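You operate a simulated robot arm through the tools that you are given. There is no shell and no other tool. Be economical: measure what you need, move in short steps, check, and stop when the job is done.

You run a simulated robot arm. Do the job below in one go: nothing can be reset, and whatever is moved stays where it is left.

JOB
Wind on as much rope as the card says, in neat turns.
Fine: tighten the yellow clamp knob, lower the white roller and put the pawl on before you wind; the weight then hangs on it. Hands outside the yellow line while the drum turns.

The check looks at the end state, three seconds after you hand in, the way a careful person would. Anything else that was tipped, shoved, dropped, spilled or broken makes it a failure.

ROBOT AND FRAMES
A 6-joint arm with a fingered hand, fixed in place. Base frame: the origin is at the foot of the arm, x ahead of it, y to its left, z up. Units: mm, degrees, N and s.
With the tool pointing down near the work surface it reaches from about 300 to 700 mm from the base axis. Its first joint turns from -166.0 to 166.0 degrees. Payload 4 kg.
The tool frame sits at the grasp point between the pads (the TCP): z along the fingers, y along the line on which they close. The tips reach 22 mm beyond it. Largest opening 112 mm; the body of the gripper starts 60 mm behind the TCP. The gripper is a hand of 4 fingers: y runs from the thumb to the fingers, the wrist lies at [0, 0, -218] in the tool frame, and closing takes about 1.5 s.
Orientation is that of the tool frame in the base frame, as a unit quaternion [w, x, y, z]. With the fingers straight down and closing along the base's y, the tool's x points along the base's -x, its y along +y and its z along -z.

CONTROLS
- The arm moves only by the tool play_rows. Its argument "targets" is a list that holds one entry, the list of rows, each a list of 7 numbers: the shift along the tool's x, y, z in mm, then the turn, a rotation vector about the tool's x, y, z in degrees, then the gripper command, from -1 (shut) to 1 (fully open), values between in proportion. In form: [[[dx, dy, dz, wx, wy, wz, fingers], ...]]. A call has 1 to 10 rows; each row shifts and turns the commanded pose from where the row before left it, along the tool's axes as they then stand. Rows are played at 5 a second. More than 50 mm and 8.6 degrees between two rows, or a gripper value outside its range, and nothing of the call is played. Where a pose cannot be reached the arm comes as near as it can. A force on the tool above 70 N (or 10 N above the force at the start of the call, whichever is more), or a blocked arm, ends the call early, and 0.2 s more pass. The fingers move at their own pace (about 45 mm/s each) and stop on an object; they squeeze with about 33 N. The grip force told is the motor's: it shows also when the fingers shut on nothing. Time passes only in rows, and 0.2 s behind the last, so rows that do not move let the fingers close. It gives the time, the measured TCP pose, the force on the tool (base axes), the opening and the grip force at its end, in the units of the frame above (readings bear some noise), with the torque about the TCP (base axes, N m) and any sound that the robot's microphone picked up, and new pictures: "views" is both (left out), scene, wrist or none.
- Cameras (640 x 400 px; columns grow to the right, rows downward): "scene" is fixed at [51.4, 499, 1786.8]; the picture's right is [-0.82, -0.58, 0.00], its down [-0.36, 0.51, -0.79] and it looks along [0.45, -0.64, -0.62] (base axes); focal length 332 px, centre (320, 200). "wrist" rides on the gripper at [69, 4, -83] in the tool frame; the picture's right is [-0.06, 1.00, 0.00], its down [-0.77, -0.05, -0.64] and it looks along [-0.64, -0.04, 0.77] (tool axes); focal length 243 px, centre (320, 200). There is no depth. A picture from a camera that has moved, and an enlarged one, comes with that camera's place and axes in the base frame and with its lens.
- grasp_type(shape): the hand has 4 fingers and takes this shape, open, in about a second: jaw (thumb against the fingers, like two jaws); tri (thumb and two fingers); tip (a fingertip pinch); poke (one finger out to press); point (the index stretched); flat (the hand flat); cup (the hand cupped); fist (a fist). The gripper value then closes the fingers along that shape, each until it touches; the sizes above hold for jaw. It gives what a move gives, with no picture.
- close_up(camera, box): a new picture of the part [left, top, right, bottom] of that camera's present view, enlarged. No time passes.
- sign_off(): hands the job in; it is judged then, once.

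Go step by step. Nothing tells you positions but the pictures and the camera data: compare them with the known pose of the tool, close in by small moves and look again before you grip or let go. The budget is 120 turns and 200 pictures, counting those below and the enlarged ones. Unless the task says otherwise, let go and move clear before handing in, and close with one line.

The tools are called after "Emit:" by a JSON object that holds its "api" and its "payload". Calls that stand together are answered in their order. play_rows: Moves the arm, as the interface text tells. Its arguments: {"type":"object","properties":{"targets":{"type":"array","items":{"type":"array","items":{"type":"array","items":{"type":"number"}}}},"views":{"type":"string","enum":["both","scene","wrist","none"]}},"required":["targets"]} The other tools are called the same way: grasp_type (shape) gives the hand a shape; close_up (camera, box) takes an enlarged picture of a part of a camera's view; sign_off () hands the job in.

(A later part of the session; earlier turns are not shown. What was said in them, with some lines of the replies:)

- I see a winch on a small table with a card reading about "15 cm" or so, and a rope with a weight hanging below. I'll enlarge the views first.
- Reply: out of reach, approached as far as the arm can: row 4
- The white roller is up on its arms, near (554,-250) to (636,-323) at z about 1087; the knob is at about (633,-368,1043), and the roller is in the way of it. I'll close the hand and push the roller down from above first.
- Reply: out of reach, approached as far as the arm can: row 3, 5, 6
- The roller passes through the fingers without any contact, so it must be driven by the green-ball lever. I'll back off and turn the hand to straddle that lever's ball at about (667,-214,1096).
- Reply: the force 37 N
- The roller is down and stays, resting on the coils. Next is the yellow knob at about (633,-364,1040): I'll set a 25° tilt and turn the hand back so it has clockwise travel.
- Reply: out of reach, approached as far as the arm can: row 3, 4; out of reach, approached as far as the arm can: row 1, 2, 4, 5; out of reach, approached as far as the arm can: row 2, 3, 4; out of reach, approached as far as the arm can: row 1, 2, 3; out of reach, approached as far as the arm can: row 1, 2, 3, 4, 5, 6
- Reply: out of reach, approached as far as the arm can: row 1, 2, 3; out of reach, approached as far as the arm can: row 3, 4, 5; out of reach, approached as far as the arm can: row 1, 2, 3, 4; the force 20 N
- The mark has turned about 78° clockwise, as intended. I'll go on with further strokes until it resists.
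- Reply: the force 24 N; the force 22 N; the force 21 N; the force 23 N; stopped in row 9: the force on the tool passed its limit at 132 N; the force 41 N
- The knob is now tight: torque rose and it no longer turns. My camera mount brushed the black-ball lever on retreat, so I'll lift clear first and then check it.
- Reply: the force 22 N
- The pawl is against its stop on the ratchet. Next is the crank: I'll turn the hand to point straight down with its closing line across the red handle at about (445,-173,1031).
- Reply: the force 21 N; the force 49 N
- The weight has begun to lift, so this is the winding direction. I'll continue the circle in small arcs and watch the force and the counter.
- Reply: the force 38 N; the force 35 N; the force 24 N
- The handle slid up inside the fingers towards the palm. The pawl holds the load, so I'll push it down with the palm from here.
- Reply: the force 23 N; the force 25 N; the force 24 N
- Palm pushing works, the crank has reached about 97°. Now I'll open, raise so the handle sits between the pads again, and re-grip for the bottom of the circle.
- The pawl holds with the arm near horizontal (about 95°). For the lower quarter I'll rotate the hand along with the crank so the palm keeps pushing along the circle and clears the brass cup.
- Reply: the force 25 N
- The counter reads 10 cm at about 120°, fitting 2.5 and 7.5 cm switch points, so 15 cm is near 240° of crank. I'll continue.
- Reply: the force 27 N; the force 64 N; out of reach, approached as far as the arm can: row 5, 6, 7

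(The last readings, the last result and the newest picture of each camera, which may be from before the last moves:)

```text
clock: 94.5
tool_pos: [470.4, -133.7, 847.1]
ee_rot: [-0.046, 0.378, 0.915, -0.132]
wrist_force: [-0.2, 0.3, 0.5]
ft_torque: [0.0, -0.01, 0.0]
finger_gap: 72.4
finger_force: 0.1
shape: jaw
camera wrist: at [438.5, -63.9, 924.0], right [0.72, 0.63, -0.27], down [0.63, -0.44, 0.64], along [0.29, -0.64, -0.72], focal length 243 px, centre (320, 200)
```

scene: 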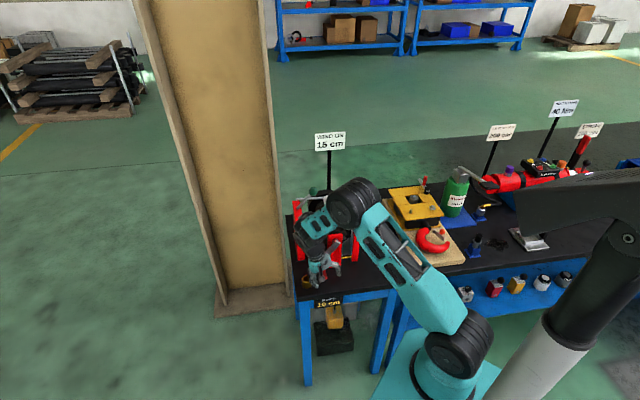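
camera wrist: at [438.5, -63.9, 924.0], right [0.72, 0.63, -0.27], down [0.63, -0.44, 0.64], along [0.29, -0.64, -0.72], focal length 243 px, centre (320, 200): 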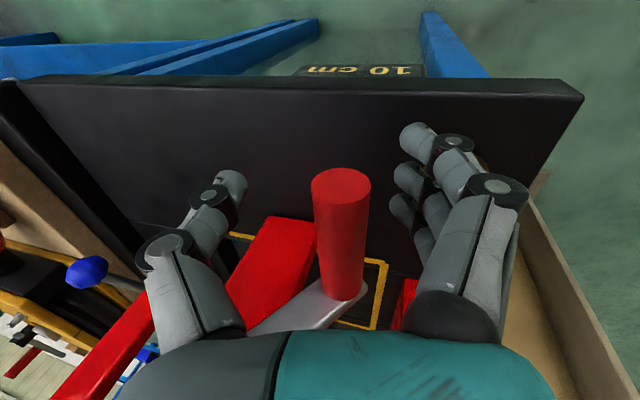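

Emit:
{"api": "play_rows", "payload": {"targets": [[[-7, 3, -4, -8, 0, 0, 0.3], [-7, 2, -3, -8, 0, 0, 0.3], [0, 0, 0, 0, 0, 0, -1], [0, 0, 0, 0, 0, 0, -1], [0, 0, 0, 0, 0, 0, -1], [0, 0, 0, 0, 0, 0, -1], [0, 0, 0, 0, 0, 0, -1]]], "views": "wrist"}}

```text
clock: 96.2
tool_pos: [485.0, -138.4, 850.3]
ee_rot: [0.005, 0.381, 0.925, -0.004]
wrist_force: [5.4, 1.5, -14.6]
ft_torque: [0.02, -0.05, 0.01]
finger_gap: 6.3
finger_force: 33.3
shape: jaw
camera wrist: at [437.2, -85.4, 932.4], right [0.75, 0.67, 0.0], down [0.51, -0.57, 0.65], along [0.43, -0.49, -0.76], focal length 243 px, centre (320, 200)
```

wrist: 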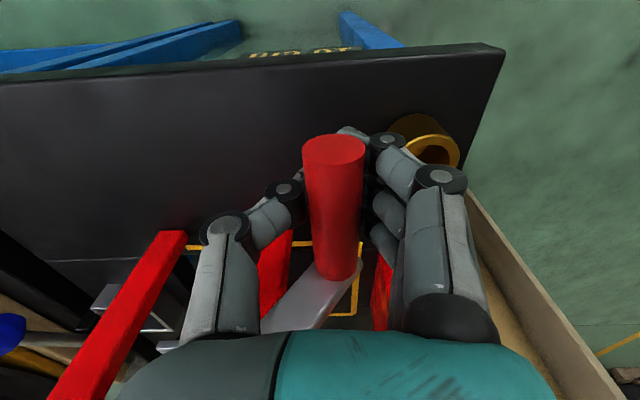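

Emit:
{"api": "play_rows", "payload": {"targets": [[[0, -11, 6.5, 0, 0, 0, -1], [0, -9.4, 5, 0, 0, 0, -1], [0, -9.9, 3.6, 0, 0, 0, -1], [0, -10.2, 2.4, 0, 0, 0, -1]]], "views": "wrist"}}

Emit:
{"api": "close_up", "payload": {"camera": "scene", "box": [280, 175, 380, 325]}}

```text
clock: 97.1
tool_pos: [464.5, -159.4, 833.6]
ee_rot: [0.008, 0.376, 0.927, 0.003]
wrist_force: [29.7, 13.1, -36.7]
ft_torque: [-0.71, 0.7, -0.38]
finger_gap: 5.7
finger_force: 32.9
shape: jaw
stopped in row 4: the force on the tool passed its limit at 75 N (the readings are from after the stop); the commanded pose is now the measured one
camera wrist: at [415.3, -107.0, 915.4], right [0.74, 0.67, 0.01], down [0.5, -0.57, 0.65], along [0.45, -0.47, -0.76], focal length 243 px, centre (320, 200)
```

wrist: 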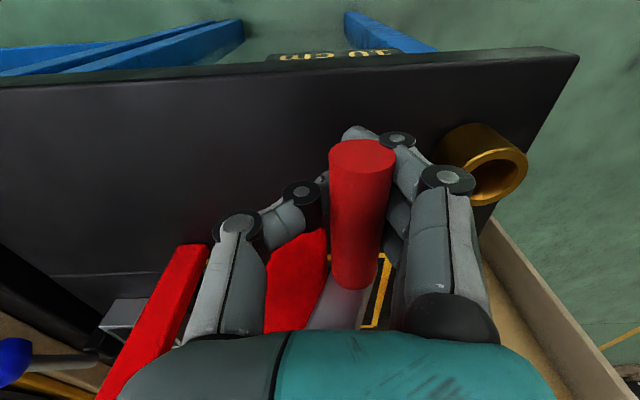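

```text
2.67 times, centred on (330, 250) of scene
camera zoom: at [51.4, 499.0, 1786.8], right [-0.82, -0.58, 0.0], down [-0.36, 0.51, -0.79], along [0.45, -0.64, -0.62], focal length 885 px, centre (293, 67)
```

zoom: 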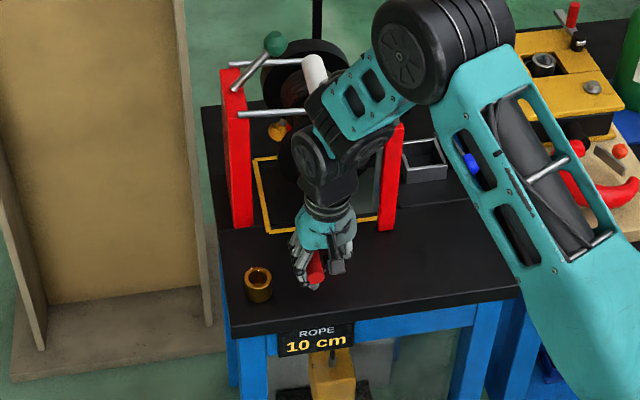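

Emit:
{"api": "play_rows", "payload": {"targets": [[[0, 0, 6, 0, 0, 0, -1], [0, -7, 3, 0, 0, 0, -1], [0, -8, 2, 0, 0, 0, -1], [0, -8, 1, 0, 0, 0, -1]]], "views": "wrist"}}

Emit:
{"api": "close_up", "payload": {"camera": "scene", "box": [280, 175, 380, 325]}}

```text
clock: 98.1
tool_pos: [446.1, -176.9, 821.5]
ee_rot: [0.005, 0.376, 0.927, 0.003]
wrist_force: [23.4, 13.7, -21.0]
ft_torque: [-0.56, 0.57, -0.27]
finger_gap: 5.9
finger_force: 32.8
shape: jaw
camera wrist: at [397.7, -124.9, 903.7], right [0.74, 0.67, 0.01], down [0.51, -0.57, 0.65], along [0.44, -0.48, -0.76], focal length 243 px, centre (320, 200)
```

wrist: 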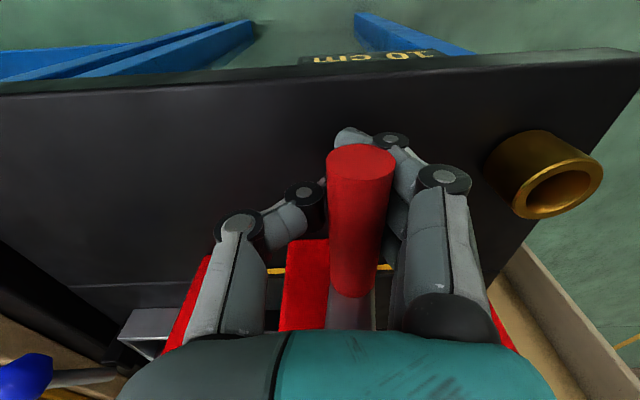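

```text
2.67 times, centred on (330, 250) of scene
camera zoom: at [51.4, 499.0, 1786.8], right [-0.82, -0.58, 0.0], down [-0.36, 0.51, -0.79], along [0.45, -0.64, -0.62], focal length 885 px, centre (293, 67)
```

zoom: 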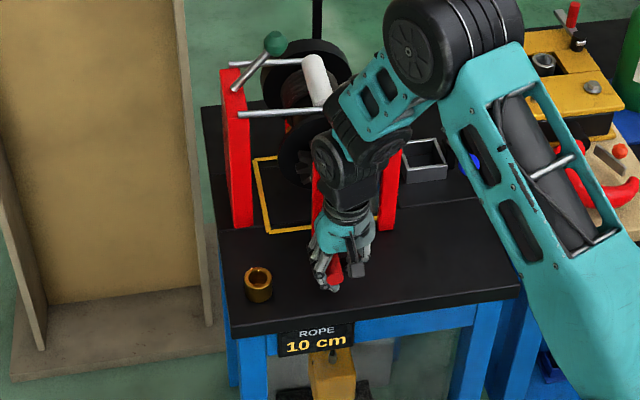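

Emit:
{"api": "play_rows", "payload": {"targets": [[[0, -7, -0.8, 0, 0, 0, -1], [0, -7, -1.3, 0, 0, 0, -1], [0, -7, -1.4, 0, 0, 0, -1], [0, -6.9, -1.6, 0, 0, 0, -1]]], "views": "wrist"}}

Emit:
{"api": "close_up", "payload": {"camera": "scene", "box": [280, 175, 380, 325]}}

```text
clock: 98.8
tool_pos: [435.4, -185.4, 820.2]
ee_rot: [0.003, 0.375, 0.927, 0.004]
wrist_force: [18.8, 2.5, -38.5]
ft_torque: [-0.67, 0.75, -0.33]
finger_gap: 4.2
finger_force: 33.1
shape: jaw
stopped in row 3: the force on the tool passed its limit at 74 N (the readings are from after the stop); the commanded pose is now the measured one
camera wrist: at [387.9, -134.6, 902.8], right [0.74, 0.67, 0.01], down [0.51, -0.57, 0.64], along [0.44, -0.47, -0.76], focal length 243 px, centre (320, 200)
```

wrist: 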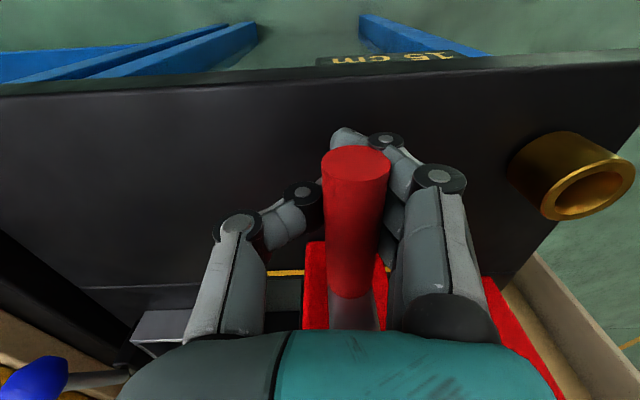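

```text
2.67 times, centred on (330, 250) of scene
camera zoom: at [51.4, 499.0, 1786.8], right [-0.82, -0.58, 0.0], down [-0.36, 0.51, -0.79], along [0.45, -0.64, -0.62], focal length 885 px, centre (293, 67)
```

zoom: 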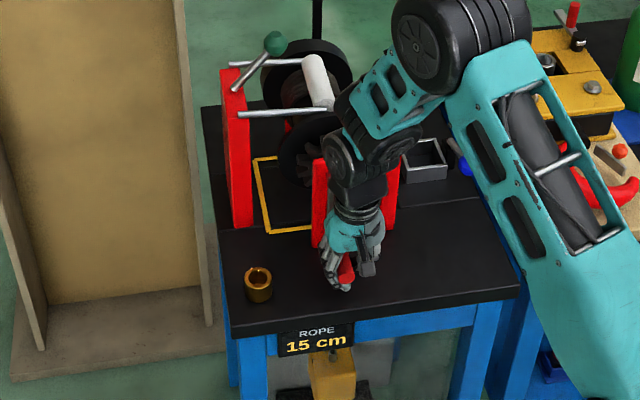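

Emit:
{"api": "close_up", "payload": {"camera": "scene", "box": [270, 280, 410, 368]}}

```text
4.55 times, centred on (340, 324) of scene
camera zoom: at [51.4, 499.0, 1786.8], right [-0.82, -0.58, 0.0], down [-0.36, 0.51, -0.79], along [0.45, -0.64, -0.62], focal length 1509 px, centre (229, -364)
```

zoom: 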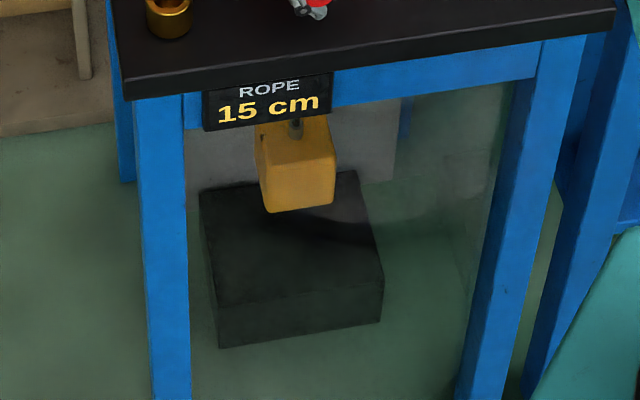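

It now reads 15 cm at about the 12.5 cm switch point; the weight has risen roughly 13 cm by the picture. About 25° of crank remain, done in small steps with a looser cage grip.

Emit:
{"api": "play_rows", "payload": {"targets": [[[0, 0, 0, 0, 0, 0, -0.85], [0, -7, -1.5, 0, 0, 0, -0.85], [0, -7.3, -2.3, 0, 0, 0, -0.85], [0, -7.3, -3.2, 0, 0, 0, -0.85]]], "views": "wrist"}}

Emit:
{"api": "close_up", "payload": {"camera": "scene", "box": [270, 280, 410, 368]}}

```text
clock: 99.8
tool_pos: [419.6, -201.6, 828.2]
ee_rot: [0.003, 0.377, 0.926, 0.003]
wrist_force: [13.1, 14.0, -26.7]
ft_torque: [-0.57, 0.56, -0.02]
finger_gap: 11.2
finger_force: 0.0
shape: jaw
camera wrist: at [371.7, -150.4, 910.4], right [0.74, 0.67, 0.01], down [0.51, -0.57, 0.64], along [0.44, -0.47, -0.77], focal length 243 px, centre (320, 200)
```

wrist: 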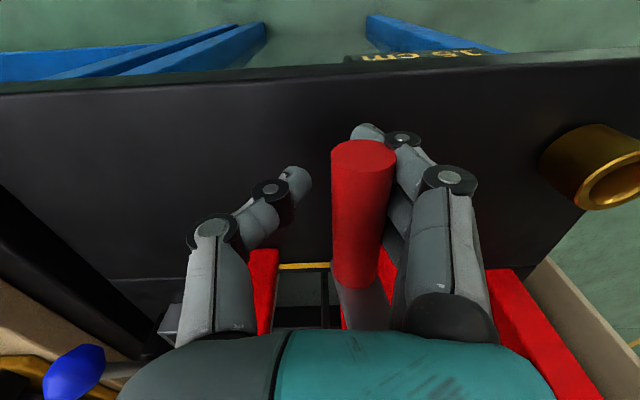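

```text
4.55 times, centred on (340, 324) of scene
camera zoom: at [51.4, 499.0, 1786.8], right [-0.82, -0.58, 0.0], down [-0.36, 0.51, -0.79], along [0.45, -0.64, -0.62], focal length 1509 px, centre (229, -364)
```

zoom: 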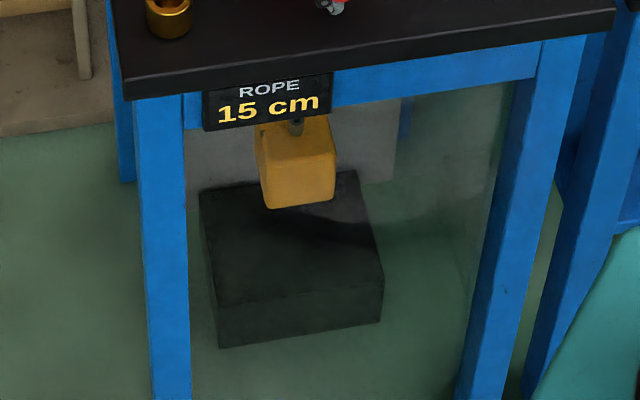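

Emit:
{"api": "play_rows", "payload": {"targets": [[[0, -7.5, -3, 0, 0, 0, -0.85], [0, -7.5, -4, 0, 0, 0, -0.85]]], "views": "wrist"}}

Emit:
{"api": "close_up", "payload": {"camera": "scene", "box": [270, 280, 410, 368]}}

```text
clock: 100.4
tool_pos: [408.6, -213.5, 835.1]
ee_rot: [0.002, 0.377, 0.926, 0.002]
wrist_force: [7.9, 10.0, -35.3]
ft_torque: [-0.62, 0.62, 0.04]
finger_gap: 9.6
finger_force: 0.0
shape: jaw
camera wrist: at [360.7, -161.5, 917.9], right [0.74, 0.67, 0.0], down [0.51, -0.57, 0.64], along [0.43, -0.47, -0.77], focal length 243 px, centre (320, 200)
```

wrist: 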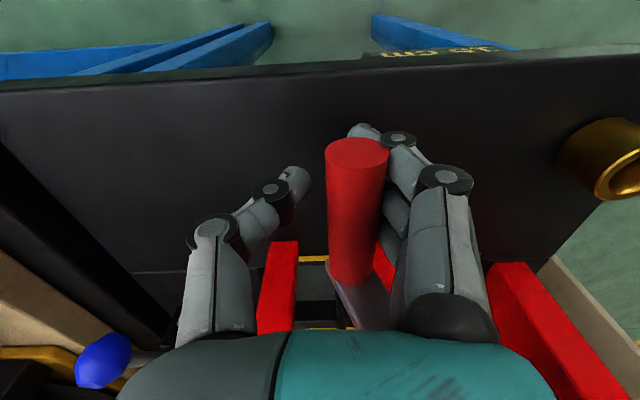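

```text
4.55 times, centred on (340, 324) of scene
camera zoom: at [51.4, 499.0, 1786.8], right [-0.82, -0.58, 0.0], down [-0.36, 0.51, -0.79], along [0.45, -0.64, -0.62], focal length 1509 px, centre (229, -364)
```

zoom: 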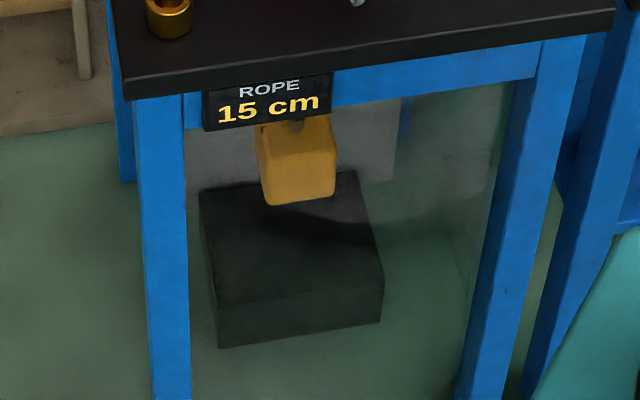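

Emit:
{"api": "play_rows", "payload": {"targets": [[[0, -6, -3.5, 0, 0, 0, -0.85], [0, 0, 0, 0, 0, 0, -0.85]]], "views": "none"}}

Emit:
{"api": "close_up", "payload": {"camera": "scene", "box": [270, 280, 410, 368]}}

Emit:
{"api": "play_rows", "payload": {"targets": [[[0, 8, 2, 0, 0, 0, -0.85], [0, 6, 0, 0, 0, 0, -0.3], [0, 0, 0, 0, 0, 0, 0.1], [0, 0, 0, 0, 0, 0, 0.3], [0, 0, 0, 0, 0, 0, 0.3]]], "views": "wrist"}}

Emit:
{"api": "close_up", "payload": {"camera": "scene", "box": [270, 280, 410, 368]}}

```text
clock: 101.0
tool_pos: [403.8, -218.9, 837.5]
ee_rot: [0.003, 0.376, 0.926, 0.002]
wrist_force: [3.6, 9.4, -30.3]
ft_torque: [-0.45, 0.51, 0.07]
finger_gap: 8.9
finger_force: 0.1
shape: jaw
```

```text
4.55 times, centred on (340, 324) of scene
camera zoom: at [51.4, 499.0, 1786.8], right [-0.82, -0.58, 0.0], down [-0.36, 0.51, -0.79], along [0.45, -0.64, -0.62], focal length 1509 px, centre (229, -364)
```

zoom: 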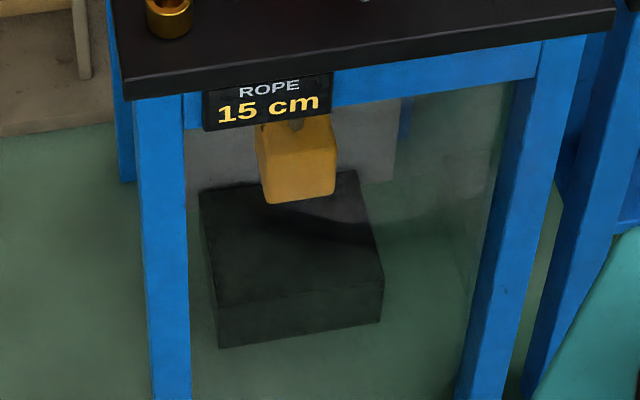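

```text
clock: 102.2
tool_pos: [414.4, -207.3, 838.8]
ee_rot: [0.004, 0.376, 0.926, 0.002]
wrist_force: [0.3, -0.4, -0.5]
ft_torque: [-0.01, 0.0, 0.0]
finger_gap: 72.4
finger_force: 0.1
shape: jaw
camera wrist: at [366.0, -155.3, 919.0], right [0.74, 0.67, 0.01], down [0.51, -0.57, 0.65], along [0.44, -0.48, -0.76], focal length 243 px, centre (320, 200)
```

wrist: 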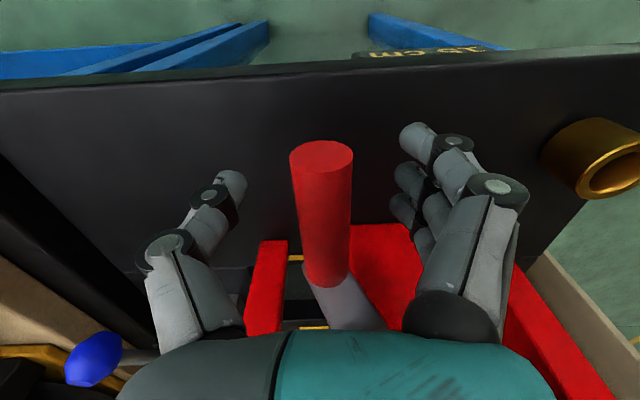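

```text
4.55 times, centred on (340, 324) of scene
camera zoom: at [51.4, 499.0, 1786.8], right [-0.82, -0.58, 0.0], down [-0.36, 0.51, -0.79], along [0.45, -0.64, -0.62], focal length 1509 px, centre (229, -364)
```

zoom: 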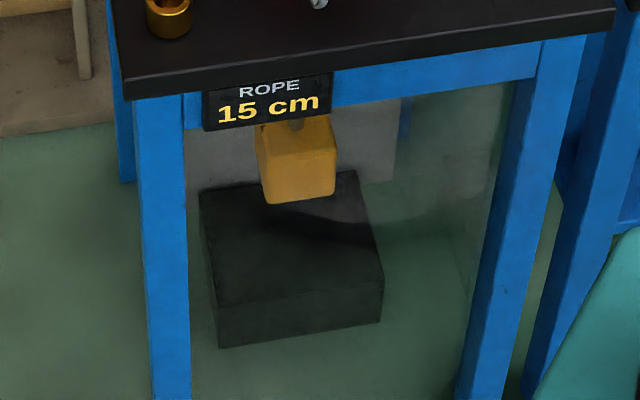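

The pawl holds: the weight stays about 15 cm up and the counter reads 15 cm with the hand open. I'll now withdraw straight up and check the whole rig.

Emit:
{"api": "play_rows", "payload": {"targets": [[[0, 0, -20, 0, 0, 0, 0.3], [0, 0, -40, 0, 0, 0, 0.3], [0, 0, -45, 0, 0, 0, 0.3], [0, 0, -45, 0, 0, 0, 0.3], [0, 0, -45, 0, 0, 0, 0.3], [0, 0, -45, 0, 0, 0, 0.3], [0, 0, -40, 0, 0, 0, 0.3]]], "views": "both"}}

```text
clock: 103.8
tool_pos: [413.0, -206.9, 1117.5]
ee_rot: [0.003, 0.375, 0.927, 0.002]
wrist_force: [0.3, 0.3, 0.2]
ft_torque: [0.0, 0.0, 0.0]
finger_gap: 72.4
finger_force: 0.0
shape: jaw
camera wrist: at [364.2, -154.7, 1198.8], right [0.74, 0.67, 0.01], down [0.51, -0.57, 0.64], along [0.44, -0.47, -0.76], focal length 243 px, centre (320, 200)
```

scene: 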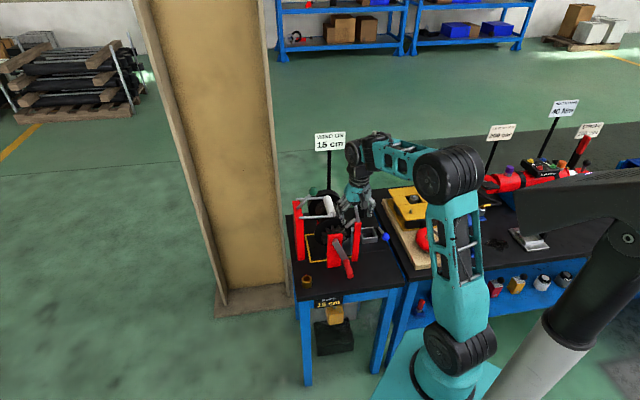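
wrist: 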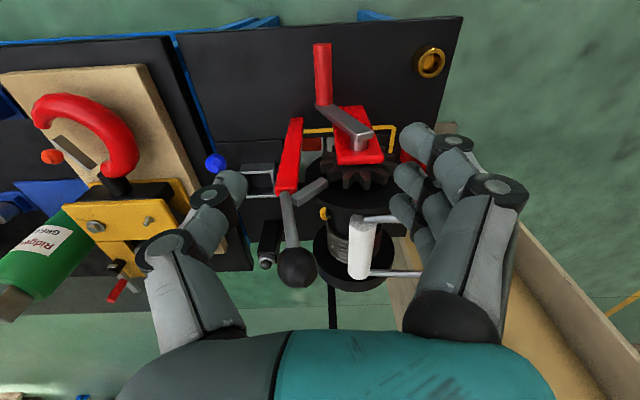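

Emit:
{"api": "play_rows", "payload": {"targets": [[[30, -10, -30, 0, 0, 0, 0.3], [30, -10, -20, 0, 0, 0, 0.3], [30, -10, 0, 0, 0, 0, 0.3]]], "views": "none"}}

Emit:
{"api": "close_up", "payload": {"camera": "scene", "box": [285, 180, 385, 255]}}

Emit:
{"api": "close_up", "payload": {"camera": "scene", "box": [305, 285, 365, 345]}}

Emit:
{"api": "close_up", "payload": {"camera": "wrist", "box": [220, 60, 440, 280]}}

```text
clock: 104.6
tool_pos: [327.2, -165.3, 1166.4]
ee_rot: [0.003, 0.378, 0.926, 0.003]
wrist_force: [0.2, 0.9, -0.1]
ft_torque: [0.0, 0.02, 0.0]
finger_gap: 72.4
finger_force: 0.0
shape: jaw
```

```text
5.33 times, centred on (335, 218) of scene
camera zoom: at [51.4, 499.0, 1786.8], right [-0.82, -0.58, 0.0], down [-0.36, 0.51, -0.79], along [0.45, -0.64, -0.62], focal length 1771 px, centre (240, 107)
```

zoom: 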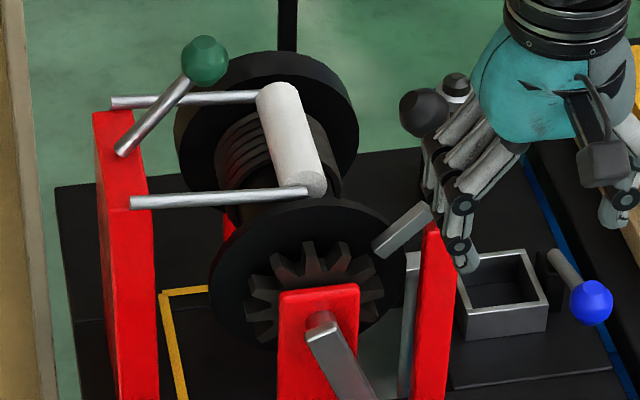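

```text
6.67 times, centred on (335, 315) of scene
camera zoom: at [51.4, 499.0, 1786.8], right [-0.82, -0.58, 0.0], down [-0.36, 0.51, -0.79], along [0.45, -0.64, -0.62], focal length 2213 px, centre (220, -567)
```

zoom: 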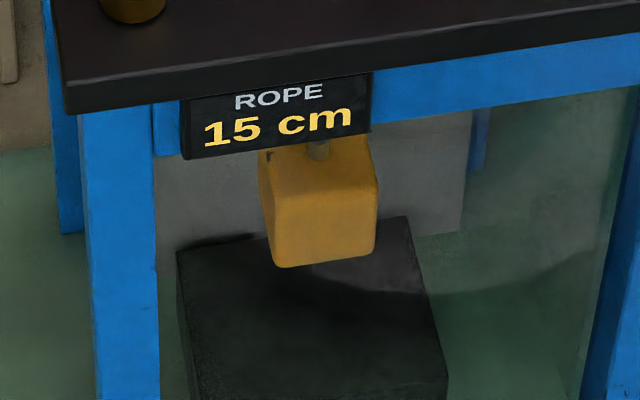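

```text
1.82 times, centred on (330, 170) of wrist
camera zoom: at [279.5, -113.7, 1248.9], right [0.74, 0.67, 0.01], down [0.51, -0.57, 0.64], along [0.44, -0.47, -0.76], focal length 441 px, centre (302, 254)
```

zoom: 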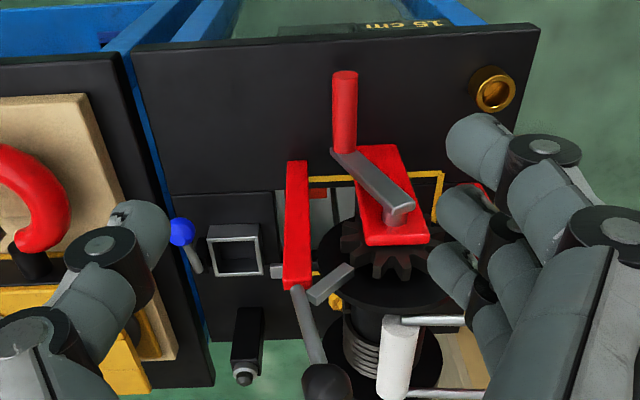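

Emit:
{"api": "play_rows", "payload": {"targets": [[[0, 0, 0, 0, 0, 0, 0.3], [0, 0, 0, 0, 0, 0, 0.3], [0, 0, 0, 0, 0, 0, 0.3], [0, 0, 0, 0, 0, 0, 0.3], [0, 0, 0, 0, 0, 0, 0.3], [0, 0, 0, 0, 0, 0, 0.3], [0, 0, 0, 0, 0, 0, 0.3], [0, 0, 0, 0, 0, 0, 0.3]]], "views": "none"}}

Emit:
{"api": "close_up", "payload": {"camera": "scene", "box": [305, 285, 365, 345]}}

```text
clock: 106.4
tool_pos: [328.0, -166.9, 1165.9]
ee_rot: [0.004, 0.377, 0.926, 0.003]
wrist_force: [-0.5, 0.2, 0.1]
ft_torque: [0.05, -0.01, 0.0]
finger_gap: 72.3
finger_force: 0.0
shape: jaw
```

```text
6.67 times, centred on (335, 315) of scene
camera zoom: at [51.4, 499.0, 1786.8], right [-0.82, -0.58, 0.0], down [-0.36, 0.51, -0.79], along [0.45, -0.64, -0.62], focal length 2213 px, centre (220, -567)
```

zoom: 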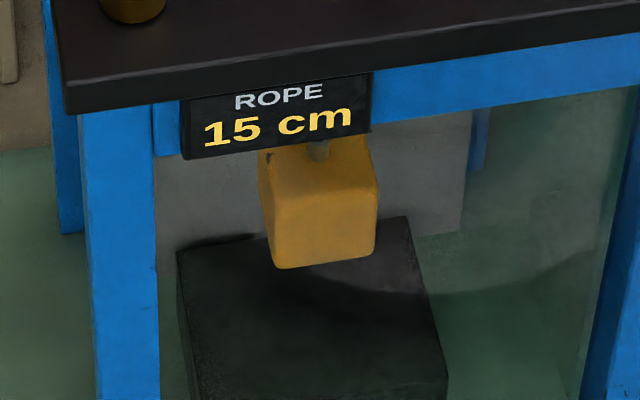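

The counter reads 15 cm, the weight hangs still on the pawl, the roller is down and the knob is tight. The hand is clear, so I'm handing in.

Emit:
{"api": "sign_off", "payload": {}}

```text
The job is handed in.
```

I wound on 15 cm of rope as the card says; the clamp knob is tight, the roller is down, and the weight hangs still on the pawl. The counter only seems to change in 5 cm steps; judging from the pictures, the true amount is within about half a centimetre of 15. While I was backing away from the knob, the camera mount hit the pawl lever with 132 N, but nothing looked moved or damaged afterwards.
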